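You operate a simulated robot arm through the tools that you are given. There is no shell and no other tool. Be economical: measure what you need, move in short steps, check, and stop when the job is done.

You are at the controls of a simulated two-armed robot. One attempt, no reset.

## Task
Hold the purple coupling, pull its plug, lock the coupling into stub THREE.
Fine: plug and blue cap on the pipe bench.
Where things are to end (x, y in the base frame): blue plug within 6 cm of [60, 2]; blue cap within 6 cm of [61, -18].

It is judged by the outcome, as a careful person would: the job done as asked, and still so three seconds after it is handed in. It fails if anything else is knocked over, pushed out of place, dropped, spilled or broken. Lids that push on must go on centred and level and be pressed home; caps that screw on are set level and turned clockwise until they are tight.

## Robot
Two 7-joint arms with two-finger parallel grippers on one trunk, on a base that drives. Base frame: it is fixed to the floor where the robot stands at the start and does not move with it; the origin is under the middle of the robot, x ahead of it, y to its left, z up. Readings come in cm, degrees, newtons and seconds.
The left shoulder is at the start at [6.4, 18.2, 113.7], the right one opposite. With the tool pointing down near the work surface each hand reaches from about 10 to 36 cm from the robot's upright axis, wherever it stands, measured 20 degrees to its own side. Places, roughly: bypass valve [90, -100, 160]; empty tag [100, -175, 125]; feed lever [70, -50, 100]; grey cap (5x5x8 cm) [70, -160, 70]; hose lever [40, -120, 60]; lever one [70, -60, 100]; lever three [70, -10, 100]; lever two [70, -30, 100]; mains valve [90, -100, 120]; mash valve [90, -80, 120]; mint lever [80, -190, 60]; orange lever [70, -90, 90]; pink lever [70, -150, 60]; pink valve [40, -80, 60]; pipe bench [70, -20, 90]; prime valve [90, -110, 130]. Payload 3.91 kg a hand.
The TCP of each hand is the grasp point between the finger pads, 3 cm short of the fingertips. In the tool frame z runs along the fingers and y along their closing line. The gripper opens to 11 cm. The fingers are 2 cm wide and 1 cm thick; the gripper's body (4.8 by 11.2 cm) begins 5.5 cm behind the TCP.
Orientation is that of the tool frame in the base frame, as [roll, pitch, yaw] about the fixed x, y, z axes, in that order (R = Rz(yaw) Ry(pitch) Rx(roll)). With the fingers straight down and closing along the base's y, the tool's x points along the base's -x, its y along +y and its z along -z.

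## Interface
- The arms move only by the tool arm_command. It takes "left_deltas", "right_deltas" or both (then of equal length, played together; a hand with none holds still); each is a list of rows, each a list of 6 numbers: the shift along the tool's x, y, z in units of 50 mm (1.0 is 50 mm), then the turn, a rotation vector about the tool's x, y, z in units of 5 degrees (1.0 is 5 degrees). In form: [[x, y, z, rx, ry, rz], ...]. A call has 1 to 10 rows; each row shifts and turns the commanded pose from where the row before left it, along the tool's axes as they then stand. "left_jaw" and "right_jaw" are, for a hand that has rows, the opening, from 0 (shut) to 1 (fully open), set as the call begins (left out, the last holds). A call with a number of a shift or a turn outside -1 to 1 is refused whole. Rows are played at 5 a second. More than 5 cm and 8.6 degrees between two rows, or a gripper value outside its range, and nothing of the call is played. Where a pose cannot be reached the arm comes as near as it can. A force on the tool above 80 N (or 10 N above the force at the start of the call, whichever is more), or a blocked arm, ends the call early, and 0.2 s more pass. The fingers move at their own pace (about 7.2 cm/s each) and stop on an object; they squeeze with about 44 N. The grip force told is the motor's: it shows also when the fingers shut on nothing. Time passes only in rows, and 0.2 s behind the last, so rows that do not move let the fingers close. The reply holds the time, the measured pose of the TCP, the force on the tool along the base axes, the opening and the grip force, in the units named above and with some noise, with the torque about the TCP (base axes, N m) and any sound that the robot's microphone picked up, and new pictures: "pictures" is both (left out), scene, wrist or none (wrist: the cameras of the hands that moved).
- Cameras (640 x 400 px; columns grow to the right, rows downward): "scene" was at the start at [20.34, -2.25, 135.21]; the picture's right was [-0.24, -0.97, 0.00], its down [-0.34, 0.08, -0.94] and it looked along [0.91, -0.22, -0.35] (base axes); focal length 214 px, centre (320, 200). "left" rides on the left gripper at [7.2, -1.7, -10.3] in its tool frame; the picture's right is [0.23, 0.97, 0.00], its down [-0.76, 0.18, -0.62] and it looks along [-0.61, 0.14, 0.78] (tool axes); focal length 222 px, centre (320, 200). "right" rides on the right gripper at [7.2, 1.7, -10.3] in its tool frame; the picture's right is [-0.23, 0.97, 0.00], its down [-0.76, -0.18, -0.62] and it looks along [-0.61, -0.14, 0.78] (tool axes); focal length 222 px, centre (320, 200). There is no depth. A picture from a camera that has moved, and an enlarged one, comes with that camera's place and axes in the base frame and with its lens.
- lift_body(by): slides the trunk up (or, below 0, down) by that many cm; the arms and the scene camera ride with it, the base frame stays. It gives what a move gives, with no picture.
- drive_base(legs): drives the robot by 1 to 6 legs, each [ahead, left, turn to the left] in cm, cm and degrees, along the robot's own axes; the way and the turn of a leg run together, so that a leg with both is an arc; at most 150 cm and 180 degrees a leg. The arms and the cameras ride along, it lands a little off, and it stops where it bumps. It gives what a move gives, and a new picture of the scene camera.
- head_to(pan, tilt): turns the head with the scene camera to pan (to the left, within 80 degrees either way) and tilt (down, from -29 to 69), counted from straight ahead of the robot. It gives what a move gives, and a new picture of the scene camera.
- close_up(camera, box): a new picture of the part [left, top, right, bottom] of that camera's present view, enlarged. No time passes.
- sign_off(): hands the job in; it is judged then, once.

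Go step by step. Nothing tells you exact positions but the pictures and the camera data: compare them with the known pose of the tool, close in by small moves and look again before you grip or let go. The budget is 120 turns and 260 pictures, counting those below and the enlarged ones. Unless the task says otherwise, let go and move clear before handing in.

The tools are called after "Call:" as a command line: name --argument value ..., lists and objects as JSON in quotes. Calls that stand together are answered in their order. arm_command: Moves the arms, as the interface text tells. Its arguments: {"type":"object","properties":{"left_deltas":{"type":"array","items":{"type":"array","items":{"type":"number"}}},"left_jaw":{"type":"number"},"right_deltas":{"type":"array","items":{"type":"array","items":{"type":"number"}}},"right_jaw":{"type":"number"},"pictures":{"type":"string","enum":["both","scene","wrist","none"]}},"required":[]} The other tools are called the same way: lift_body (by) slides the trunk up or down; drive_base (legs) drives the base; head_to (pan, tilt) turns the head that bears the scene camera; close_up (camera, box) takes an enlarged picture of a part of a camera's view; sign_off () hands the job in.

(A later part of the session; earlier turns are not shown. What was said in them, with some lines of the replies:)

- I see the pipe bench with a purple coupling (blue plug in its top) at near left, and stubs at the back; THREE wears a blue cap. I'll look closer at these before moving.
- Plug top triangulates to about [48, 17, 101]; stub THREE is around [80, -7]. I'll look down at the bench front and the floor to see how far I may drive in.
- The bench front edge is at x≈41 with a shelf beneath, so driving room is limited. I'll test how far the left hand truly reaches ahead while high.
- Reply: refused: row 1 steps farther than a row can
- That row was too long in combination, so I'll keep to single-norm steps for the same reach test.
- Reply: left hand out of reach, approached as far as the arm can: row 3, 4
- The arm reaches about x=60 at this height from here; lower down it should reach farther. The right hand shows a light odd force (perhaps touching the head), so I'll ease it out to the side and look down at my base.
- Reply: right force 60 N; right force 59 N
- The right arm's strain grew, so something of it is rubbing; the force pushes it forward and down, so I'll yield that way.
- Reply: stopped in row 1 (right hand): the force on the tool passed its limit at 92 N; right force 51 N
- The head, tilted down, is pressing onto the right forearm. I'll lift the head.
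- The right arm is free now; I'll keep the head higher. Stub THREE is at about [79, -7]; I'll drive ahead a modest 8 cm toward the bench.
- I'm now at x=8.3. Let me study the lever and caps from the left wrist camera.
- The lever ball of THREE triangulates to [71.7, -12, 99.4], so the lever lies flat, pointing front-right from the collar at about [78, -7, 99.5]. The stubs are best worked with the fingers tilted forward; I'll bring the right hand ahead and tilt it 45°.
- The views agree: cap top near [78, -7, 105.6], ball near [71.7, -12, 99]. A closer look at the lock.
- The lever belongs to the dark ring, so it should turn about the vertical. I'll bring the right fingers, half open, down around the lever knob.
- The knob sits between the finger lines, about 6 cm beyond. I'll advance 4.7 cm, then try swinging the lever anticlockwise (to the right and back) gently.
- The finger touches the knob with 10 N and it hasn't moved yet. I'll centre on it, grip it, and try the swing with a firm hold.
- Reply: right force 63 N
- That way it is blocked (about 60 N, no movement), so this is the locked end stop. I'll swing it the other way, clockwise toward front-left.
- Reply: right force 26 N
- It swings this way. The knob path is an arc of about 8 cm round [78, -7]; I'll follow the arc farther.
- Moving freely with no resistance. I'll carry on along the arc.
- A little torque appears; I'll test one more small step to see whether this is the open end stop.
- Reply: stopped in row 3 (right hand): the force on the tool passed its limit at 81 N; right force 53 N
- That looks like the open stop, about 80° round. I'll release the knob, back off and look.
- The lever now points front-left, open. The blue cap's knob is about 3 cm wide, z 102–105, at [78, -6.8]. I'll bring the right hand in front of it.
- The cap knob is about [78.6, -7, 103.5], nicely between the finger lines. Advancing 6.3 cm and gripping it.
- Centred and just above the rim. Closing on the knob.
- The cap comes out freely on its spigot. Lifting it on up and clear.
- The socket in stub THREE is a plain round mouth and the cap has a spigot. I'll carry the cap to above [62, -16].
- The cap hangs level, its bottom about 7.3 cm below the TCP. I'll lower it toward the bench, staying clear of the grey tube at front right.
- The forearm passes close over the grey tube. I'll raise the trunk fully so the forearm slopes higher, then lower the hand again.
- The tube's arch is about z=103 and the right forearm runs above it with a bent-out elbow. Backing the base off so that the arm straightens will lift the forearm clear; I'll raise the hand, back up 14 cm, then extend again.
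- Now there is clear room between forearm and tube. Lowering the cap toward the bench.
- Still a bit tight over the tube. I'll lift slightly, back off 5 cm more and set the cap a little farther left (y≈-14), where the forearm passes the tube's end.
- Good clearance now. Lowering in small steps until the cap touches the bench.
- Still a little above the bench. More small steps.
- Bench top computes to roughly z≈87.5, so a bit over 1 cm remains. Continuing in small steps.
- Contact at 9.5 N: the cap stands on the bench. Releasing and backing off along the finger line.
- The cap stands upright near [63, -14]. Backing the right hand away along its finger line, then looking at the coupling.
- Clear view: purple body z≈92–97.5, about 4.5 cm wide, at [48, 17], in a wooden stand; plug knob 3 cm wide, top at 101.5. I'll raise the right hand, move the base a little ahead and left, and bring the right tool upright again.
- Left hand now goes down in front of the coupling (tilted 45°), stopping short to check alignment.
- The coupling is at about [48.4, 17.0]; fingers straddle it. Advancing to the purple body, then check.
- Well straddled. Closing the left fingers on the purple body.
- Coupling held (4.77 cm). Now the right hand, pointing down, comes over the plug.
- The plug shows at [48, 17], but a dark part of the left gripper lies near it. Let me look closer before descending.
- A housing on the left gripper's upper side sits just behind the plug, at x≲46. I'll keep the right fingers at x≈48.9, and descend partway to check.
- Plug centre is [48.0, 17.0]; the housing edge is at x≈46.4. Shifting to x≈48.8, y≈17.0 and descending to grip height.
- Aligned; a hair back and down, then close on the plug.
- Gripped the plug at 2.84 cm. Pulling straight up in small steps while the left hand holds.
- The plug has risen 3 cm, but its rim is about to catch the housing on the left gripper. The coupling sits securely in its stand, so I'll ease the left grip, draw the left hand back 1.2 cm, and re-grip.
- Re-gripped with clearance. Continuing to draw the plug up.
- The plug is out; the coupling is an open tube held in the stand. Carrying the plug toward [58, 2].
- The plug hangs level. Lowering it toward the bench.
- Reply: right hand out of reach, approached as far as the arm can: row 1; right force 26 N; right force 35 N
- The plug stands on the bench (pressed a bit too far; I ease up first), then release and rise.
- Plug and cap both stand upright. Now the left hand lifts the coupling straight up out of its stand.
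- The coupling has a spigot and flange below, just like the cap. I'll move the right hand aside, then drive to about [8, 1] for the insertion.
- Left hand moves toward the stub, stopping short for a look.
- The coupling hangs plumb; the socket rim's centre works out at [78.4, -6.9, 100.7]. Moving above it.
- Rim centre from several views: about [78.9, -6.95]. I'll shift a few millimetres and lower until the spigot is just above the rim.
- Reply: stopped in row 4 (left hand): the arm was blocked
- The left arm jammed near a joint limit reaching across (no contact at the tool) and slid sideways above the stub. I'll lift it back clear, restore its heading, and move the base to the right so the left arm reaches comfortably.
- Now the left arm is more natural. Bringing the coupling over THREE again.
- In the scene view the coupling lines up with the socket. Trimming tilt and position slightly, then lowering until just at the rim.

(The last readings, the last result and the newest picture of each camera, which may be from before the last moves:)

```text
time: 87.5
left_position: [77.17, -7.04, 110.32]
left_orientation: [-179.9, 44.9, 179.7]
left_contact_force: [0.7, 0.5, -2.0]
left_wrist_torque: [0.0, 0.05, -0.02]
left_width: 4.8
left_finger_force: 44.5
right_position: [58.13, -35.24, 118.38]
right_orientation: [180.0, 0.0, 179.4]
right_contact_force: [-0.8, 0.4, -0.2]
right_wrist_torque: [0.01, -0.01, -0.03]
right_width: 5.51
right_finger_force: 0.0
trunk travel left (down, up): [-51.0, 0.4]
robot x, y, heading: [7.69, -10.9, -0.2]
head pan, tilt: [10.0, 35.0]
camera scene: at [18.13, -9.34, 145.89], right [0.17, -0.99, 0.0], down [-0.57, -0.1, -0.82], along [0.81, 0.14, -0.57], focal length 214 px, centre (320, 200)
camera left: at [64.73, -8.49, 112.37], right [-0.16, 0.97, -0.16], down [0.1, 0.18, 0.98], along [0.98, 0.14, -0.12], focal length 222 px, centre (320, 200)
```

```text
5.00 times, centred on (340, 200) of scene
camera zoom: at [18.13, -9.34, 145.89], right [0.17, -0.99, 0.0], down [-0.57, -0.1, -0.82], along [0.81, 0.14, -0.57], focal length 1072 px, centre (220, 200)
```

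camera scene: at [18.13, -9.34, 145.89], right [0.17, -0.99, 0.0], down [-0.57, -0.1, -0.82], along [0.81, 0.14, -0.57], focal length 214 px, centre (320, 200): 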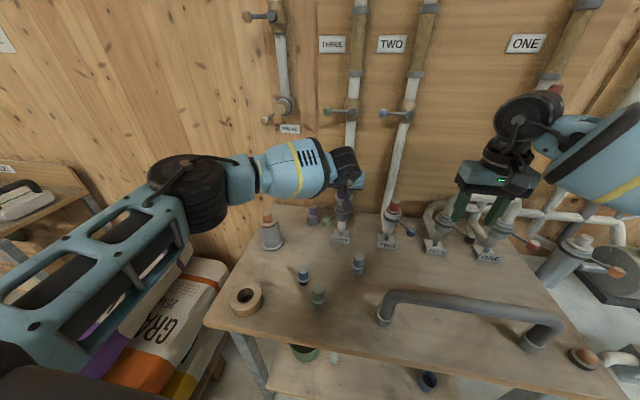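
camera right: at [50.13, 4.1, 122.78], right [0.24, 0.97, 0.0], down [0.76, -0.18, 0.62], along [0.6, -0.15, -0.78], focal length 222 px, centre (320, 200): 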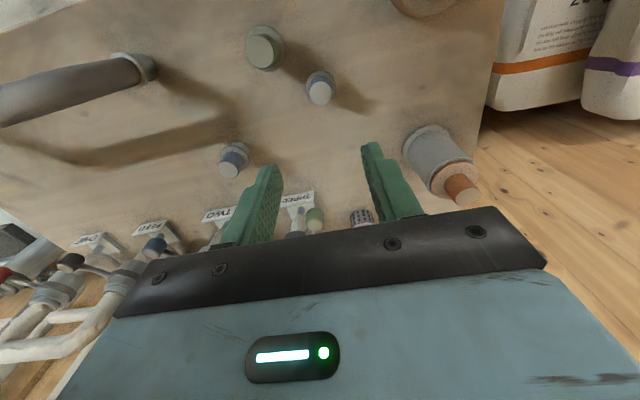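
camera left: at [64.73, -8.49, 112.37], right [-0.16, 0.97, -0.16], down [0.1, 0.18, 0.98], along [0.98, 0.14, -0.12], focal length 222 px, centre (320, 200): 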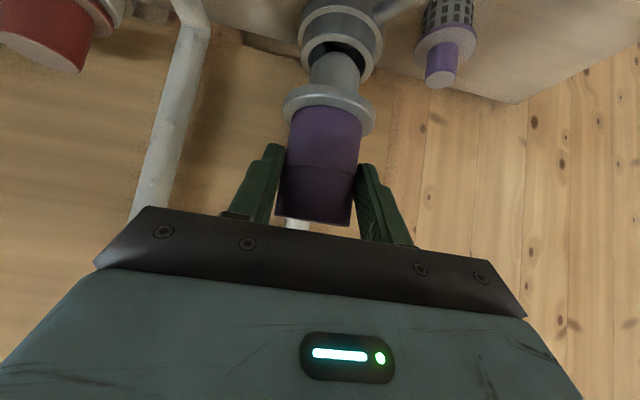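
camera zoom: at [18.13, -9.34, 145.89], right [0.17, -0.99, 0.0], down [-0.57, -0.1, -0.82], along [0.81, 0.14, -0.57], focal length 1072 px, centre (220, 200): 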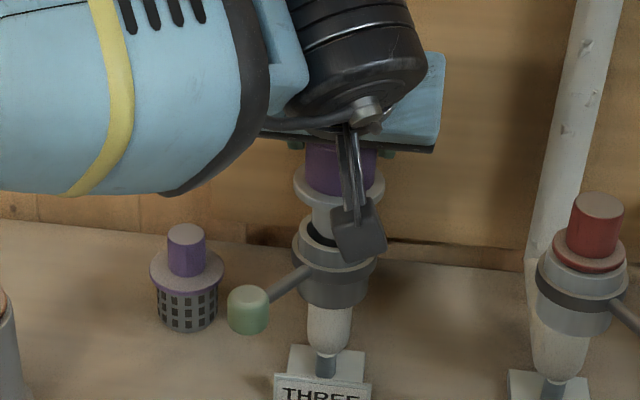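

The spigot is entering the mouth's outline and looks centred sideways. Lowering in small steps, watching the force.

Call:
arm_command --left_deltas '[[0.07, 0, 0.07, 0, 0, 0], [0, 0, 0, 0, 0, 0]]' --pictures "none"

Call:
arm_command --left_deltas '[[0.07, 0, 0.07, 0, 0, 0], [0, 0, 0, 0, 0, 0]]' --pictures "wrist"

Call:
close_up --camera "left" --box '[220, 0, 420, 150]'

```text
time: 88.1
left_position: [77.14, -7.15, 109.71]
left_orientation: [-179.9, 45.0, 179.7]
left_contact_force: [-0.1, -0.9, -2.4]
left_wrist_torque: [-0.01, 0.03, -0.04]
left_width: 4.77
left_finger_force: 43.5
right_position: [58.07, -35.07, 118.34]
right_orientation: [180.0, 0.0, 179.5]
right_contact_force: [0.4, -0.3, 0.4]
right_wrist_torque: [0.0, -0.01, 0.0]
right_width: 5.5
right_finger_force: 0.0
trunk travel left (down, up): [-51.0, 0.4]
robot x, y, heading: [8.04, -11.18, 0.0]
head pan, tilt: [10.0, 35.0]
```

```text
time: 88.7
left_position: [77.33, -6.98, 109.17]
left_orientation: [-179.9, 45.1, 179.7]
left_contact_force: [0.9, 0.6, -2.9]
left_wrist_torque: [0.01, 0.01, 0.03]
left_width: 4.77
left_finger_force: 44.1
right_position: [58.03, -35.25, 118.38]
right_orientation: [-179.9, 0.0, 179.4]
right_contact_force: [0.6, -0.5, 0.3]
right_wrist_torque: [0.02, -0.01, 0.03]
right_width: 5.49
right_finger_force: 0.1
trunk travel left (down, up): [-51.0, 0.4]
robot x, y, heading: [7.91, -11.07, 0.1]
head pan, tilt: [10.0, 35.0]
camera left: at [64.83, -8.58, 111.42], right [-0.15, 0.97, -0.16], down [0.1, 0.18, 0.98], along [0.98, 0.14, -0.12], focal length 222 px, centre (320, 200)
```

left: 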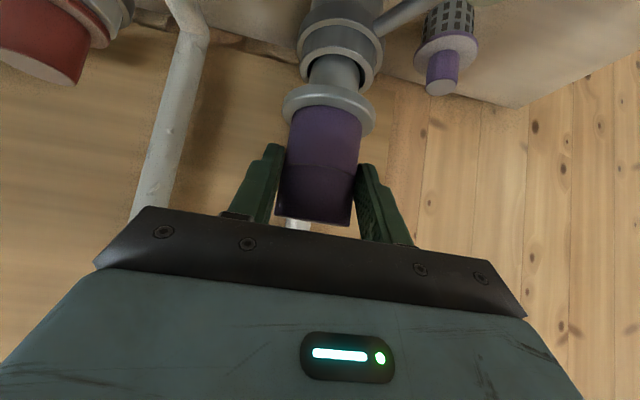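

```text
2.67 times, centred on (320, 75) of left
camera zoom: at [64.83, -8.58, 111.42], right [-0.15, 0.97, -0.16], down [0.1, 0.18, 0.98], along [0.98, 0.14, -0.12], focal length 592 px, centre (320, 533)
```

zoom: 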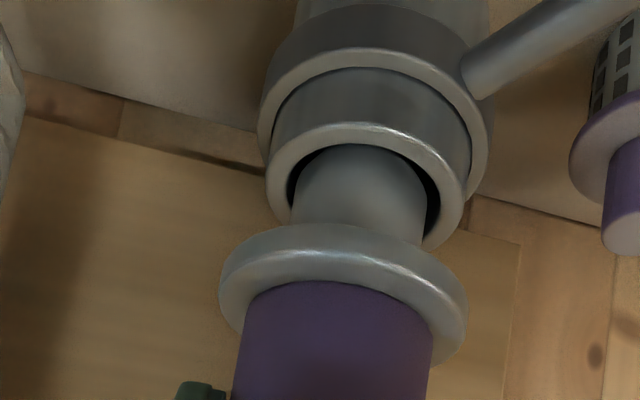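

No contact force and well centred. Continuing down.

Call:
arm_command --left_deltas '[[0.07, 0, 0.07, 0, 0, 0], [0, 0, 0, 0, 0, 0]]' --pictures "none"

Call:
arm_command --left_deltas '[[0.07, 0, 0.07, 0, 0, 0], [0, 0, 0, 0, 0, 0]]' --pictures "wrist"

Call:
close_up --camera "left" --box '[220, 0, 420, 150]'

```text
time: 89.3
left_position: [77.31, -7.03, 108.65]
left_orientation: [-179.9, 44.9, 179.7]
left_contact_force: [0.1, 0.1, -2.0]
left_wrist_torque: [-0.02, 0.04, -0.02]
left_width: 4.77
left_finger_force: 43.7
right_position: [58.11, -35.19, 118.24]
right_orientation: [-180.0, -0.1, 179.4]
right_contact_force: [-0.2, 0.4, -0.5]
right_wrist_torque: [0.03, 0.02, 0.02]
right_width: 5.49
right_finger_force: 0.1
trunk travel left (down, up): [-51.0, 0.4]
robot x, y, heading: [7.57, -11.31, -0.0]
head pan, tilt: [10.0, 35.0]
```

```text
time: 89.9
left_position: [77.26, -7.15, 108.25]
left_orientation: [-179.9, 44.9, 179.7]
left_contact_force: [0.5, 0.1, -2.4]
left_wrist_torque: [0.0, 0.04, -0.01]
left_width: 4.79
left_finger_force: 44.2
right_position: [58.06, -35.17, 118.18]
right_orientation: [180.0, 0.1, 179.4]
right_contact_force: [-0.3, -0.1, 0.1]
right_wrist_torque: [0.0, -0.02, 0.03]
right_width: 5.49
right_finger_force: 0.0
trunk travel left (down, up): [-51.0, 0.4]
robot x, y, heading: [8.21, -11.01, -0.1]
head pan, tilt: [10.0, 35.0]
camera left: at [64.83, -8.57, 110.44], right [-0.16, 0.97, -0.16], down [0.1, 0.18, 0.98], along [0.98, 0.14, -0.13], focal length 222 px, centre (320, 200)
```

left: 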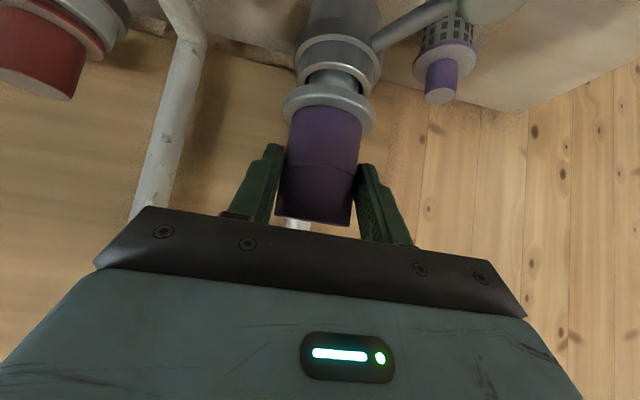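

```text
2.67 times, centred on (320, 75) of left
camera zoom: at [64.83, -8.57, 110.44], right [-0.16, 0.97, -0.16], down [0.1, 0.18, 0.98], along [0.98, 0.14, -0.13], focal length 592 px, centre (320, 533)
```

zoom: 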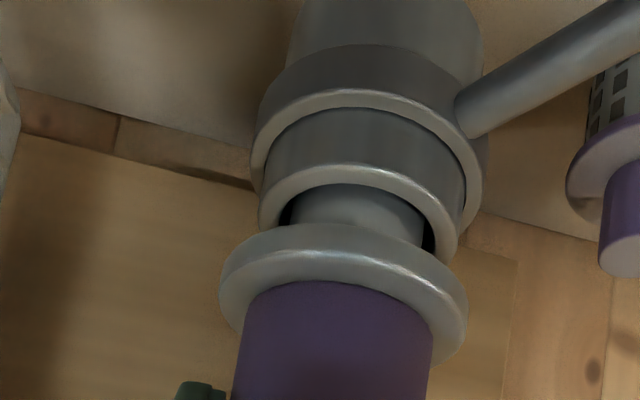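

It is inside the socket. Continuing down until the flange seats.

Call:
arm_command --left_deltas '[[0.07, 0, 0.07, 0, 0, 0], [0.07, 0, 0.07, 0, 0, 0], [0, 0, 0, 0, 0, 0]]' --pictures "none"

Call:
arm_command --left_deltas '[[0.07, 0, 0.07, 0, 0, 0], [0, 0, 0, 0, 0, 0]]' --pictures "wrist"

Call:
close_up --camera "left" --box '[220, 0, 420, 150]'

```text
time: 90.7
left_position: [77.39, -7.06, 107.17]
left_orientation: [-179.9, 45.1, 179.8]
left_contact_force: [0.3, 0.2, -2.9]
left_wrist_torque: [0.03, 0.03, -0.02]
left_width: 4.76
left_finger_force: 43.5
right_position: [58.14, -35.28, 118.27]
right_orientation: [179.9, 0.0, 179.4]
right_contact_force: [0.5, 0.1, 0.3]
right_wrist_torque: [-0.04, -0.01, 0.0]
right_width: 5.49
right_finger_force: 0.1
trunk travel left (down, up): [-51.0, 0.4]
robot x, y, heading: [7.7, -10.88, -0.2]
head pan, tilt: [10.0, 35.0]
```

```text
time: 91.3
left_position: [77.33, -7.05, 106.85]
left_orientation: [-179.9, 45.1, 179.8]
left_contact_force: [-0.4, 0.0, 2.5]
left_wrist_torque: [0.04, -0.03, 0.02]
left_width: 4.8
left_finger_force: 44.0
right_position: [58.11, -35.17, 118.31]
right_orientation: [180.0, 0.0, 179.4]
right_contact_force: [0.8, -0.1, 0.3]
right_wrist_torque: [0.01, 0.01, -0.02]
right_width: 5.47
right_finger_force: 0.1
trunk travel left (down, up): [-51.0, 0.4]
robot x, y, heading: [7.99, -10.77, -0.1]
head pan, tilt: [10.0, 35.0]
camera left: at [64.82, -8.59, 109.01], right [-0.15, 0.97, -0.16], down [0.1, 0.18, 0.98], along [0.98, 0.14, -0.12], focal length 222 px, centre (320, 200)
```

left: 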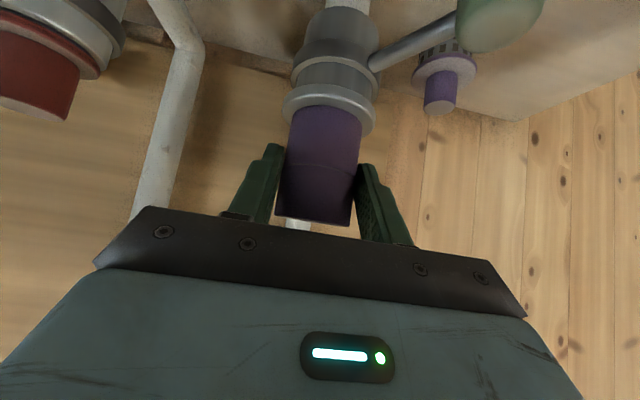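

```text
2.67 times, centred on (320, 75) of left
camera zoom: at [64.82, -8.59, 109.01], right [-0.15, 0.97, -0.16], down [0.1, 0.18, 0.98], along [0.98, 0.14, -0.12], focal length 592 px, centre (320, 533)
```

zoom: 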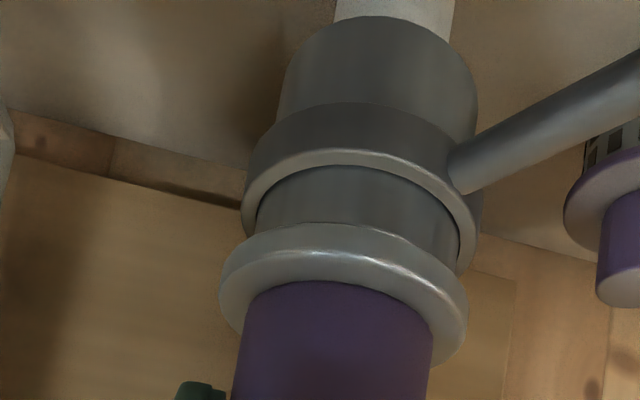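

The flange reaches the rim. Pressing a little more to seat it fully.

Call:
arm_command --left_deltas '[[0.05, 0, 0.05, 0, 0, 0], [0, 0, 0, 0, 0, 0]]' --pictures "none"

Call:
arm_command --left_deltas '[[0.05, 0, 0.05, 0, 0, 0], [0, 0, 0, 0, 0, 0]]' --pictures "wrist"

Call:
close_up --camera "left" --box '[220, 0, 420, 150]'

Call:
close_up --camera "scene" --box '[290, 160, 390, 240]'

```text
time: 91.9
left_position: [77.21, -6.9, 106.67]
left_orientation: [-180.0, 45.3, 179.7]
left_contact_force: [2.3, -0.2, 12.4]
left_wrist_torque: [0.1, -0.21, -0.01]
left_width: 4.78
left_finger_force: 44.1
right_position: [57.95, -35.24, 118.5]
right_orientation: [-180.0, 0.1, 179.3]
right_contact_force: [-0.6, 0.2, 0.6]
right_wrist_torque: [0.0, -0.03, -0.01]
right_width: 5.51
right_finger_force: 0.0
trunk travel left (down, up): [-51.0, 0.4]
robot x, y, heading: [8.0, -11.07, -0.5]
head pan, tilt: [10.0, 35.0]
```

```text
time: 92.5
left_position: [77.18, -7.13, 106.54]
left_orientation: [-179.7, 45.6, 179.9]
left_contact_force: [3.1, -0.4, 27.1]
left_wrist_torque: [0.08, -0.37, 0.01]
left_width: 4.79
left_finger_force: 43.8
right_position: [57.9, -35.22, 118.59]
right_orientation: [-179.9, 0.2, 179.4]
right_contact_force: [-0.2, -0.4, 0.1]
right_wrist_torque: [-0.01, -0.01, 0.05]
right_width: 5.51
right_finger_force: 0.1
trunk travel left (down, up): [-51.0, 0.4]
robot x, y, heading: [8.36, -10.75, -0.5]
head pan, tilt: [10.0, 35.0]
camera left: at [64.72, -8.58, 108.77], right [-0.15, 0.97, -0.16], down [0.09, 0.18, 0.98], along [0.98, 0.14, -0.11], focal length 222 px, centre (320, 200)
```

left: 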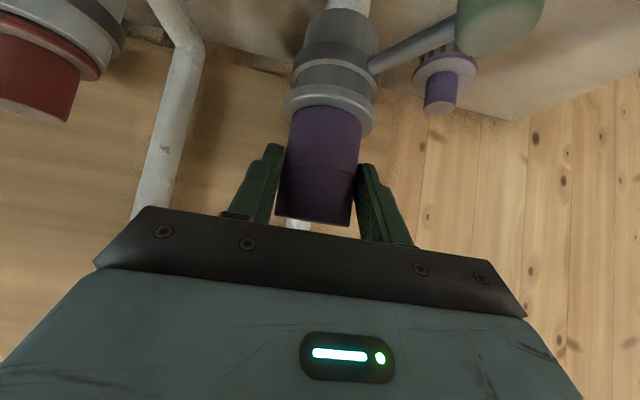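

```text
2.67 times, centred on (320, 75) of left
camera zoom: at [64.72, -8.58, 108.77], right [-0.15, 0.97, -0.16], down [0.09, 0.18, 0.98], along [0.98, 0.14, -0.11], focal length 592 px, centre (320, 533)
```

zoom: 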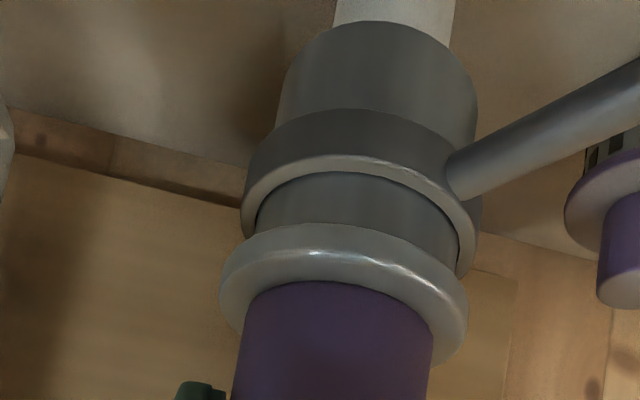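

```text
5.00 times, centred on (340, 200) of scene
camera zoom: at [17.79, -9.37, 145.94], right [0.17, -0.99, 0.0], down [-0.56, -0.1, -0.82], along [0.81, 0.14, -0.57], focal length 1072 px, centre (220, 200)
```

zoom: 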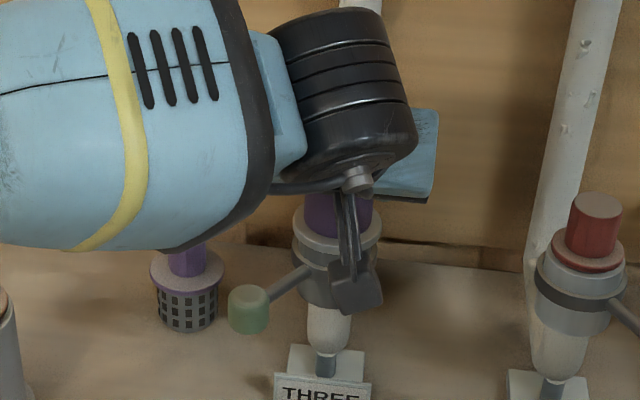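

Seated with 27 N. It stands securely in the socket now; I'll ease the pressure, release, and back the left hand off along its finger line.

Call:
arm_command --left_deltas '[[-0.06, 0, -0.06, 0, 0, 0], [0, 0, 0, 0, 0, 0]]' --pictures "none"

Call:
arm_command --left_deltas '[[0, 0, 0, 0, 0, 0], [0, 0, 0, 0, 0, 0], [0, 0, -0.4, 0, 0, 0], [0, 0, -0.8, 0, 0, 0], [0, 0, -0.8, 0, 0, 0], [0, 0, -0.8, 0, 0, 0], [0, 0, -0.8, 0, 0, 0]]' --left_jaw 0.7 --pictures "both"

Call:
close_up --camera "scene" --box '[290, 160, 390, 240]'

```text
time: 93.1
left_position: [77.34, -7.06, 106.77]
left_orientation: [-179.9, 45.2, 179.6]
left_contact_force: [7.3, -3.5, 19.4]
left_wrist_torque: [-0.08, -0.93, -0.12]
left_width: 4.8
left_finger_force: 44.1
right_position: [57.94, -35.26, 118.31]
right_orientation: [-180.0, 0.0, 179.4]
right_contact_force: [0.0, -0.4, 1.2]
right_wrist_torque: [-0.05, 0.01, -0.01]
right_width: 5.51
right_finger_force: 0.1
trunk travel left (down, up): [-51.0, 0.4]
robot x, y, heading: [8.28, -10.84, -0.1]
head pan, tilt: [10.0, 35.0]
```

```text
time: 94.7
left_position: [64.43, -6.84, 118.95]
left_orientation: [180.0, 45.0, 179.7]
left_contact_force: [-0.1, -0.6, 0.2]
left_wrist_torque: [-0.02, 0.03, -0.01]
left_width: 7.7
left_finger_force: 0.0
right_position: [57.93, -35.16, 118.32]
right_orientation: [-179.9, 0.0, 179.4]
right_contact_force: [-0.7, 0.0, -1.2]
right_wrist_torque: [0.01, 0.01, -0.01]
right_width: 5.51
right_finger_force: 0.1
trunk travel left (down, up): [-51.0, 0.4]
robot x, y, heading: [7.79, -10.86, -0.3]
head pan, tilt: [10.0, 35.0]
camera scene: at [17.99, -9.34, 145.9], right [0.17, -0.99, 0.0], down [-0.56, -0.1, -0.82], along [0.81, 0.14, -0.57], focal length 214 px, centre (320, 200)
camera left: at [51.88, -8.39, 121.24], right [-0.15, 0.97, -0.16], down [0.1, 0.18, 0.98], along [0.98, 0.14, -0.12], focal length 222 px, centre (320, 200)
```

scene: 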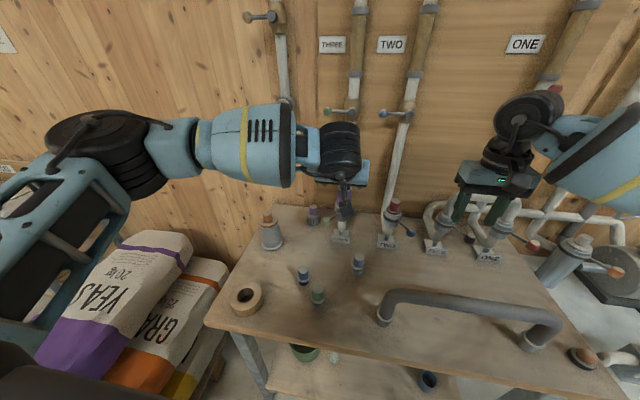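
left: 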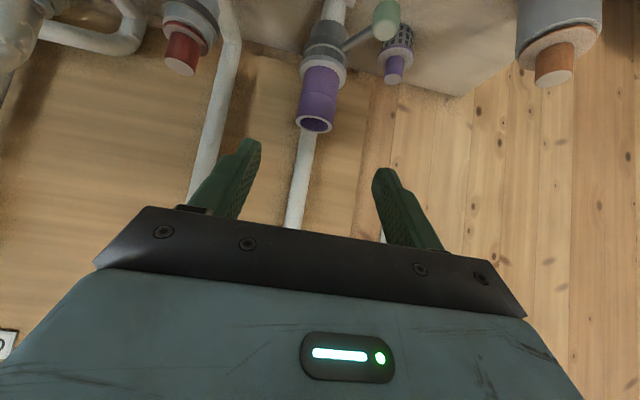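

```text
5.00 times, centred on (340, 200) of scene
camera zoom: at [17.99, -9.34, 145.9], right [0.17, -0.99, 0.0], down [-0.56, -0.1, -0.82], along [0.81, 0.14, -0.57], focal length 1072 px, centre (220, 200)
```

zoom: 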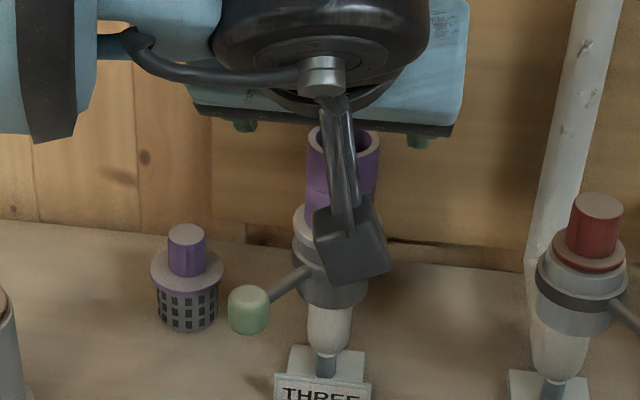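

The coupling stands seated and level. The left hand will also work the lever: bringing it in front of the knob at [72, -2, 99.4].

Call:
arm_command --left_deltas '[[0.42, 0.24, 0.57, 0, 0, 0], [0.42, 0.24, 0.57, 0, 0, 0], [0.42, 0.24, 0.57, 0, 0, 0], [0.42, 0.24, 0.57, 0, 0, 0], [0, 0, 0, 0, 0, 0]]' --left_jaw 0.5 --pictures "both"

Call:
close_up --camera "left" --box '[200, 40, 440, 220]'

```text
time: 95.9
left_position: [66.52, -2.32, 105.08]
left_orientation: [-179.9, 45.0, 179.7]
left_contact_force: [0.1, -0.3, 0.9]
left_wrist_torque: [-0.03, 0.0, 0.01]
left_width: 5.5
left_finger_force: 0.1
right_position: [58.15, -35.27, 118.28]
right_orientation: [180.0, 0.1, 179.5]
right_contact_force: [0.2, 0.4, 0.3]
right_wrist_torque: [0.04, -0.02, 0.02]
right_width: 5.51
right_finger_force: 0.0
trunk travel left (down, up): [-51.0, 0.4]
robot x, y, heading: [8.03, -11.17, -0.1]
head pan, tilt: [10.0, 35.0]
camera scene: at [18.06, -9.38, 145.9], right [0.17, -0.99, 0.0], down [-0.56, -0.1, -0.82], along [0.81, 0.14, -0.57], focal length 214 px, centre (320, 200)
camera left: at [54.11, -3.79, 107.2], right [-0.15, 0.97, -0.16], down [0.1, 0.18, 0.98], along [0.98, 0.14, -0.12], focal length 222 px, centre (320, 200)
```

scene: 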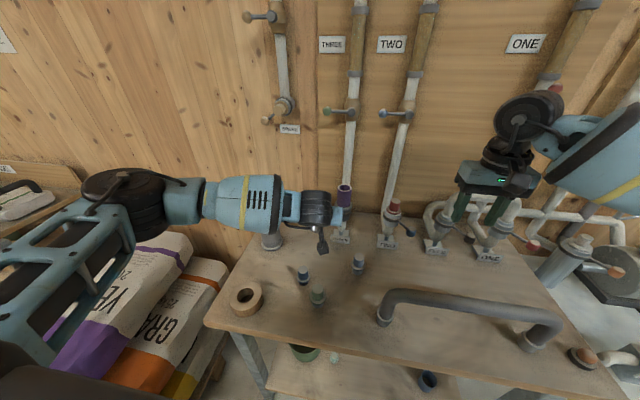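
left: 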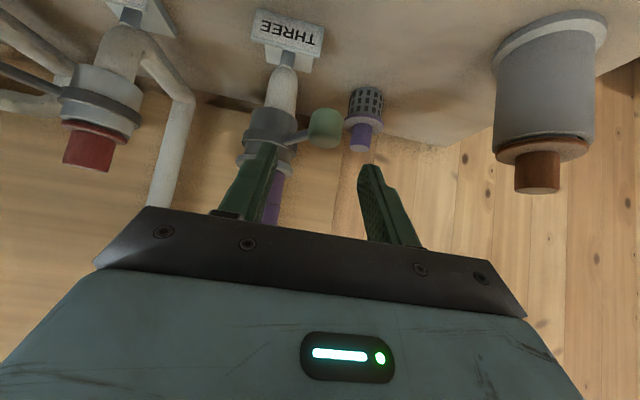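

```text
2.22 times, centred on (320, 130) of left
camera zoom: at [54.11, -3.79, 107.2], right [-0.15, 0.97, -0.16], down [0.1, 0.18, 0.98], along [0.98, 0.14, -0.12], focal length 494 px, centre (320, 356)
```

zoom: 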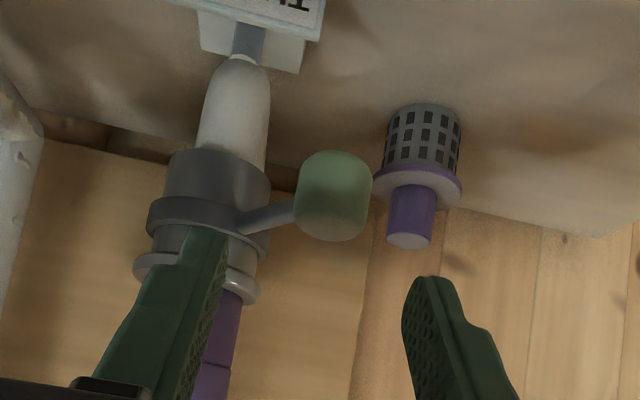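

Knob at about [72, -1.8, 99]. Moving in around it and closing.

Call:
arm_command --left_deltas '[[0.06, 0.1, 0.6, 0, 0, 0], [0.05, 0, 0.58, 0, 0, 0], [0, 0, 0, 0, 0, 0]]' --pictures "wrist"

Call:
arm_command --left_deltas '[[0, 0, 0, 0, 0, 0], [0, 0, 0, 0, 0, 0], [0, 0, 0, 0, 0, 0]]' --left_jaw 0 --pictures "wrist"

```text
time: 96.7
left_position: [70.27, -1.93, 100.7]
left_orientation: [-179.8, 45.0, 179.7]
left_contact_force: [-0.5, 0.3, 0.9]
left_wrist_torque: [0.0, 0.02, -0.05]
left_width: 5.51
left_finger_force: 0.1
right_position: [58.05, -35.2, 118.3]
right_orientation: [-180.0, 0.0, 179.4]
right_contact_force: [-0.1, -0.6, -0.2]
right_wrist_torque: [0.02, 0.01, 0.02]
right_width: 5.5
right_finger_force: 0.0
trunk travel left (down, up): [-51.0, 0.4]
robot x, y, heading: [7.94, -10.62, -0.0]
head pan, tilt: [10.0, 35.0]
camera left: at [57.87, -3.41, 102.81], right [-0.15, 0.97, -0.16], down [0.1, 0.18, 0.98], along [0.98, 0.14, -0.12], focal length 222 px, centre (320, 200)
```

left: 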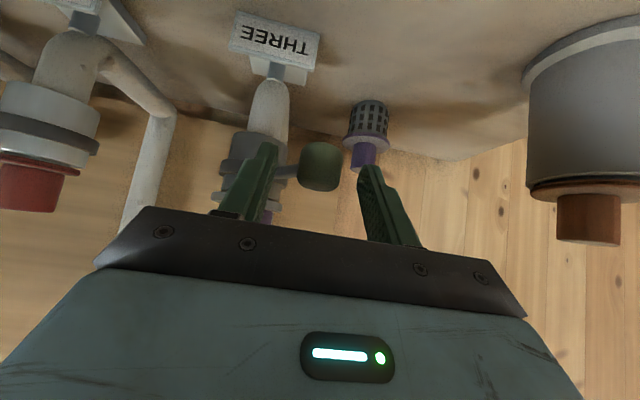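

```text
time: 97.5
left_position: [70.26, -2.15, 100.62]
left_orientation: [-179.9, 45.0, 179.5]
left_contact_force: [-6.9, -4.9, -0.8]
left_wrist_torque: [-0.23, -0.03, -0.84]
left_width: 2.7
left_finger_force: 45.3
right_position: [58.09, -35.24, 118.27]
right_orientation: [180.0, 0.1, 179.4]
right_contact_force: [0.3, -0.8, 0.7]
right_wrist_torque: [0.0, 0.01, -0.01]
right_width: 5.5
right_finger_force: 0.1
trunk travel left (down, up): [-51.0, 0.4]
robot x, y, heading: [8.07, -11.0, -0.4]
head pan, tilt: [10.0, 35.0]
camera left: at [57.73, -3.57, 102.82], right [-0.15, 0.98, -0.16], down [0.1, 0.18, 0.98], along [0.98, 0.13, -0.13], focal length 222 px, centre (320, 200)
```

left: 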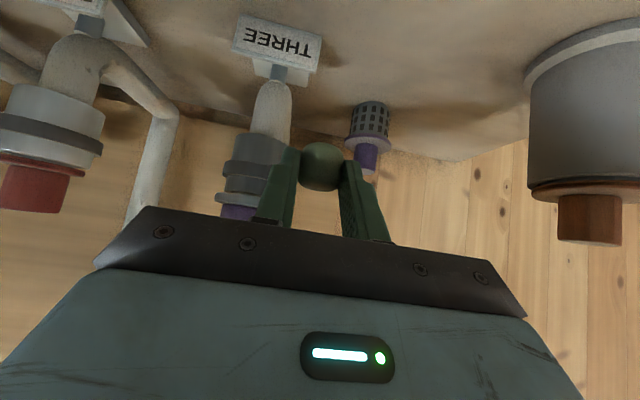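

Gripped. Swinging the lever along its arc back toward the locked side, first half.

Call:
arm_command --left_deltas '[[0.064, -0.12, -0.064, 0, 0, 0], [0.064, -0.12, -0.064, 0, 0, 0], [0.05, -0.18, -0.05, 0, 0, 0], [0.05, -0.18, -0.05, 0, 0, 0], [0.025, -0.2, -0.025, 0, 0, 0], [0.025, -0.2, -0.025, 0, 0, 0], [0, 0, 0, 0, 0, 0]]' --pictures "wrist"

```text
time: 99.1
left_position: [68.41, -6.8, 100.49]
left_orientation: [-179.8, 45.0, 179.7]
left_contact_force: [-3.1, 4.7, 2.8]
left_wrist_torque: [0.1, -0.08, 0.41]
left_width: 2.69
left_finger_force: 45.2
right_position: [58.01, -35.2, 118.26]
right_orientation: [180.0, 0.0, 179.4]
right_contact_force: [0.6, -0.8, -0.1]
right_wrist_torque: [0.02, 0.01, -0.02]
right_width: 5.51
right_finger_force: 0.1
trunk travel left (down, up): [-51.0, 0.4]
robot x, y, heading: [7.86, -10.68, -0.5]
head pan, tilt: [10.0, 35.0]
camera left: at [55.96, -8.27, 102.77], right [-0.15, 0.97, -0.16], down [0.1, 0.18, 0.98], along [0.98, 0.13, -0.12], focal length 222 px, centre (320, 200)
```

left: 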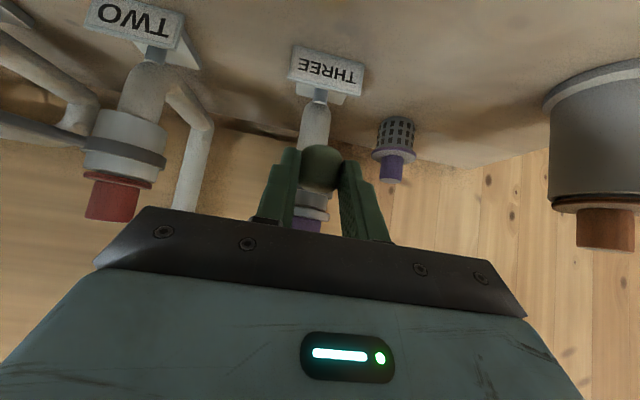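

Halfway with no resistance. Second half of the arc.

Call:
arm_command --left_deltas '[[-0.02, -0.22, 0.02, 0, 0, 0], [-0.03, -0.22, 0.03, 0, 0, 0], [-0.045, -0.15, 0.045, 0, 0, 0], [-0.045, -0.15, 0.045, 0, 0, 0], [-0.06, -0.14, 0.06, 0, 0, 0], [0, 0, 0, 0, 0, 0]]' --pictures "wrist"

```text
time: 100.5
left_position: [69.77, -10.98, 100.62]
left_orientation: [-179.9, 44.9, 179.7]
left_contact_force: [-2.0, 3.8, -2.3]
left_wrist_torque: [0.05, 0.08, 0.42]
left_width: 2.7
left_finger_force: 45.4
right_position: [58.05, -35.21, 118.34]
right_orientation: [-180.0, 0.1, 179.4]
right_contact_force: [0.6, 0.9, -0.1]
right_wrist_torque: [0.0, 0.04, -0.04]
right_width: 5.46
right_finger_force: 0.0
trunk travel left (down, up): [-51.0, 0.4]
robot x, y, heading: [7.95, -11.0, -0.1]
head pan, tilt: [10.0, 35.0]
camera left: at [57.31, -12.59, 102.78], right [-0.15, 0.97, -0.16], down [0.1, 0.18, 0.98], along [0.98, 0.13, -0.13], focal length 222 px, centre (320, 200)
```

left: 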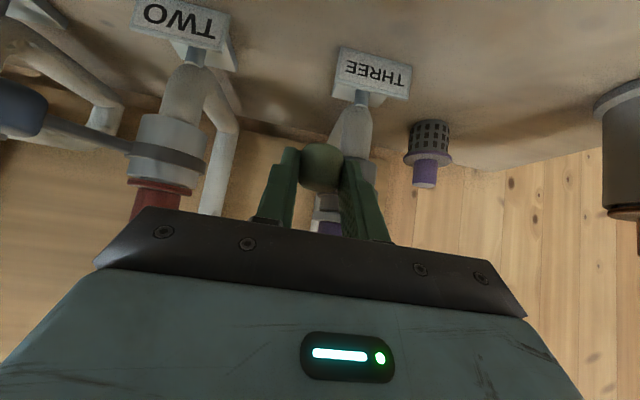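

Nearly there; pushing on to the locked stop.

Call:
arm_command --left_deltas '[[-0.06, -0.13, 0.06, 0, 0, 0], [-0.06, -0.11, 0.06, 0, 0, 0], [0, 0, 0, 0, 0, 0]]' --pictures "none"

Call:
arm_command --left_deltas '[[-0.06, -0.1, 0.06, 0, 0, 0], [0, 0, 0, 0, 0, 0]]' --pictures "wrist"

```text
time: 101.3
left_position: [70.36, -12.14, 100.7]
left_orientation: [-179.9, 45.0, 179.7]
left_contact_force: [-24.7, 10.2, 3.7]
left_wrist_torque: [0.3, 0.55, 1.3]
left_width: 2.72
left_finger_force: 44.9
right_position: [57.69, -35.13, 118.56]
right_orientation: [-179.9, 0.2, 179.4]
right_contact_force: [0.0, 0.2, 0.3]
right_wrist_torque: [-0.02, 0.04, 0.01]
right_width: 5.51
right_finger_force: 0.1
trunk travel left (down, up): [-51.0, 0.4]
robot x, y, heading: [7.86, -10.79, -0.1]
head pan, tilt: [10.0, 35.0]
```

```text
time: 101.9
left_position: [70.38, -12.13, 100.69]
left_orientation: [179.8, 44.8, -179.9]
left_contact_force: [-50.3, 25.2, 5.1]
left_wrist_torque: [0.66, 0.13, 1.62]
left_width: 2.73
left_finger_force: 45.1
right_position: [57.23, -34.88, 118.67]
right_orientation: [-179.9, 0.3, 179.5]
right_contact_force: [0.8, 0.8, 0.2]
right_wrist_torque: [0.0, -0.02, 0.01]
right_width: 5.52
right_finger_force: 0.1
trunk travel left (down, up): [-51.0, 0.4]
robot x, y, heading: [8.33, -10.57, -0.1]
head pan, tilt: [10.0, 35.0]
camera left: at [57.93, -13.79, 102.94], right [-0.16, 0.97, -0.16], down [0.1, 0.18, 0.98], along [0.98, 0.14, -0.12], focal length 222 px, centre (320, 200)
```

left: 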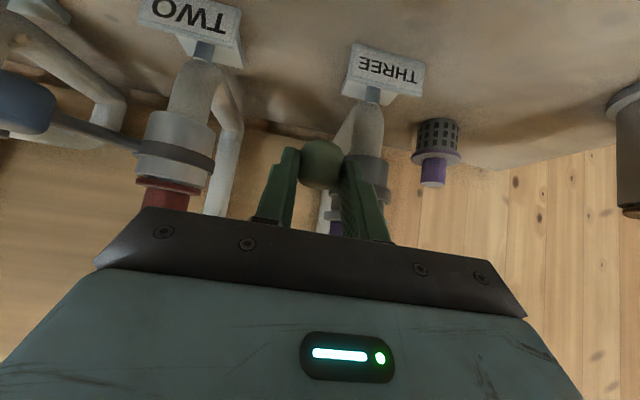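

At the stop, exactly where the lever was originally locked. Easing off, releasing and backing out.

Call:
arm_command --left_deltas '[[0.06, 0.1, -0.06, 0, 0, 0], [0, 0, 0, 0, 0, 0]]' --pictures "none"

Call:
arm_command --left_deltas '[[0, 0, 0, 0, 0, 0], [0, 0, 0, 0, 0, 0], [0, 0, -0.5, 0, 0, 0], [0, 0, -0.8, 0, 0, 0], [0, 0, -0.8, 0, 0, 0], [0, 0, -0.8, 0, 0, 0]]' --left_jaw 0.5 --pictures "both"

Call:
close_up --camera "left" --box '[220, 0, 460, 200]'

Call:
close_up --camera "scene" --box '[260, 160, 440, 320]'

```text
time: 102.5
left_position: [70.37, -12.1, 100.62]
left_orientation: [-179.9, 45.1, 179.9]
left_contact_force: [-28.3, 13.4, 0.7]
left_wrist_torque: [0.47, 0.42, 1.05]
left_width: 2.71
left_finger_force: 45.5
right_position: [57.74, -35.16, 118.55]
right_orientation: [-180.0, 0.0, 179.5]
right_contact_force: [0.0, -0.2, -0.2]
right_wrist_torque: [-0.02, 0.02, -0.01]
right_width: 5.49
right_finger_force: 0.2
trunk travel left (down, up): [-51.0, 0.4]
robot x, y, heading: [8.13, -10.92, -0.2]
head pan, tilt: [10.0, 35.0]
```

```text
time: 103.9
left_position: [60.08, -12.09, 110.87]
left_orientation: [-179.9, 45.0, 179.7]
left_contact_force: [0.0, -0.1, 0.8]
left_wrist_torque: [0.05, -0.02, -0.02]
left_width: 5.49
left_finger_force: 0.1
right_position: [58.06, -35.23, 118.4]
right_orientation: [179.9, 0.0, 179.3]
right_contact_force: [-0.2, 0.3, 0.3]
right_wrist_torque: [-0.01, 0.02, 0.0]
right_width: 5.51
right_finger_force: 0.1
trunk travel left (down, up): [-51.0, 0.4]
robot x, y, heading: [8.16, -11.07, -0.0]
head pan, tilt: [10.0, 35.0]
camera scene: at [18.01, -9.33, 145.9], right [0.17, -0.99, 0.0], down [-0.56, -0.1, -0.82], along [0.81, 0.14, -0.57], focal length 214 px, centre (320, 200)
camera left: at [47.7, -13.56, 112.99], right [-0.15, 0.97, -0.16], down [0.1, 0.18, 0.98], along [0.98, 0.14, -0.12], focal length 222 px, centre (320, 200)
```

scene: 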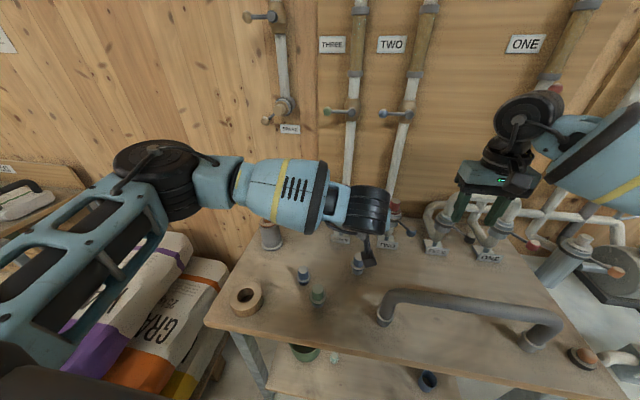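
left: 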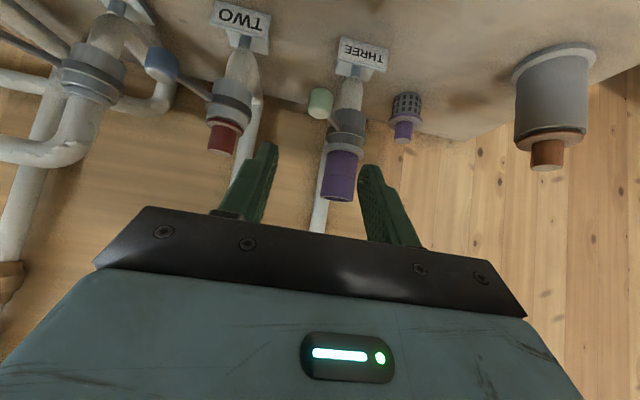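

```text
2.00 times, centred on (340, 100) of left
camera zoom: at [47.7, -13.56, 112.99], right [-0.15, 0.97, -0.16], down [0.1, 0.18, 0.98], along [0.98, 0.14, -0.12], focal length 444 px, centre (280, 400)
```

zoom: 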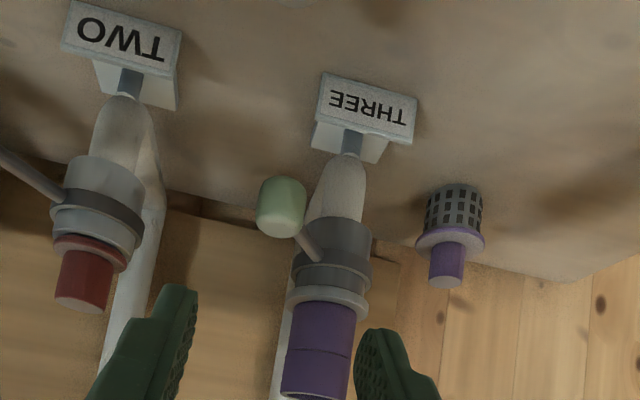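

```text
2.50 times, centred on (350, 240) of scene
camera zoom: at [18.01, -9.33, 145.9], right [0.17, -0.99, 0.0], down [-0.56, -0.1, -0.82], along [0.81, 0.14, -0.57], focal length 536 px, centre (245, 100)
```

zoom: 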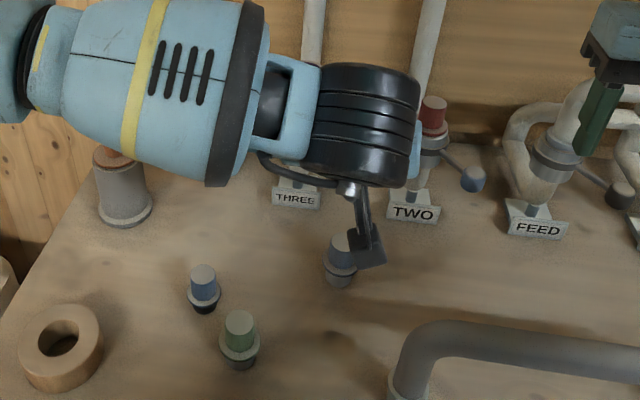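

The lever is back at the locked angle like its neighbours, with the coupling seated upright. I'll draw both hands back clear and take a last look.

Call:
arm_command --left_deltas '[[0, 0.3, -0.8, 0, 0, 0], [0, 0.5, -0.7, 0, 0, 0], [0, 0.6, -0.6, 0, 0, 0], [0, 0.6, -0.4, 0, 0, 0], [0, 0.6, 0, 0, 0, 0], [0, 0.6, 0, 0, 0, 0]]' --pictures "scene"

Call:
close_up --camera "scene" --box '[240, 160, 440, 320]'

```text
time: 105.3
left_position: [51.64, 4.0, 119.65]
left_orientation: [-179.9, 45.0, 179.6]
left_contact_force: [0.1, -0.2, 0.3]
left_wrist_torque: [0.0, 0.0, 0.0]
left_width: 5.53
left_finger_force: 0.1
right_position: [57.94, -35.1, 118.31]
right_orientation: [-179.9, 0.0, 179.4]
right_contact_force: [0.2, -0.4, 1.0]
right_wrist_torque: [-0.04, 0.01, -0.01]
right_width: 5.48
right_finger_force: 0.0
trunk travel left (down, up): [-51.0, 0.4]
robot x, y, heading: [7.99, -11.16, -0.2]
head pan, tilt: [10.0, 35.0]
camera scene: at [18.07, -9.22, 145.89], right [0.17, -0.99, 0.0], down [-0.56, -0.1, -0.82], along [0.81, 0.14, -0.57], focal length 214 px, centre (320, 200)
```

scene: 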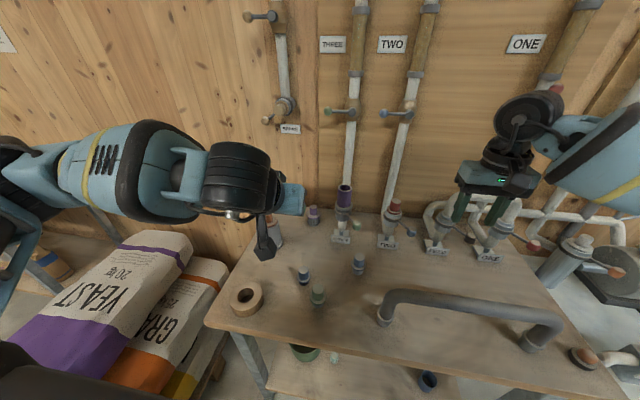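

```text
2.50 times, centred on (340, 240) of scene
camera zoom: at [18.07, -9.22, 145.89], right [0.17, -0.99, 0.0], down [-0.56, -0.1, -0.82], along [0.81, 0.14, -0.57], focal length 536 px, centre (270, 100)
```

zoom: 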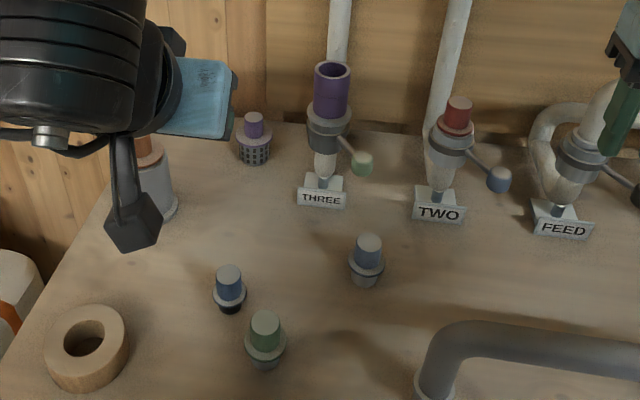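

The purple coupling stands level in THREE with its lever locked. The plug is near [56.5, 2.4] and the cap near [63.5, -14], both upright and within tolerance. Nothing else has moved, so I'm handing in.

Call:
sign_off

```text
The job is handed in.
```

The job is done and handed in: the purple coupling is seated in stub THREE with its lever locked. I did not tug it to test the lock.

The blue plug stands upright near [56.5, 2.4] and the blue cap near [63.5, -14]. By my camera measurements the plug is about 3.5 cm from its target, and the cap is about 5 cm from its target, near the 6 cm limit.
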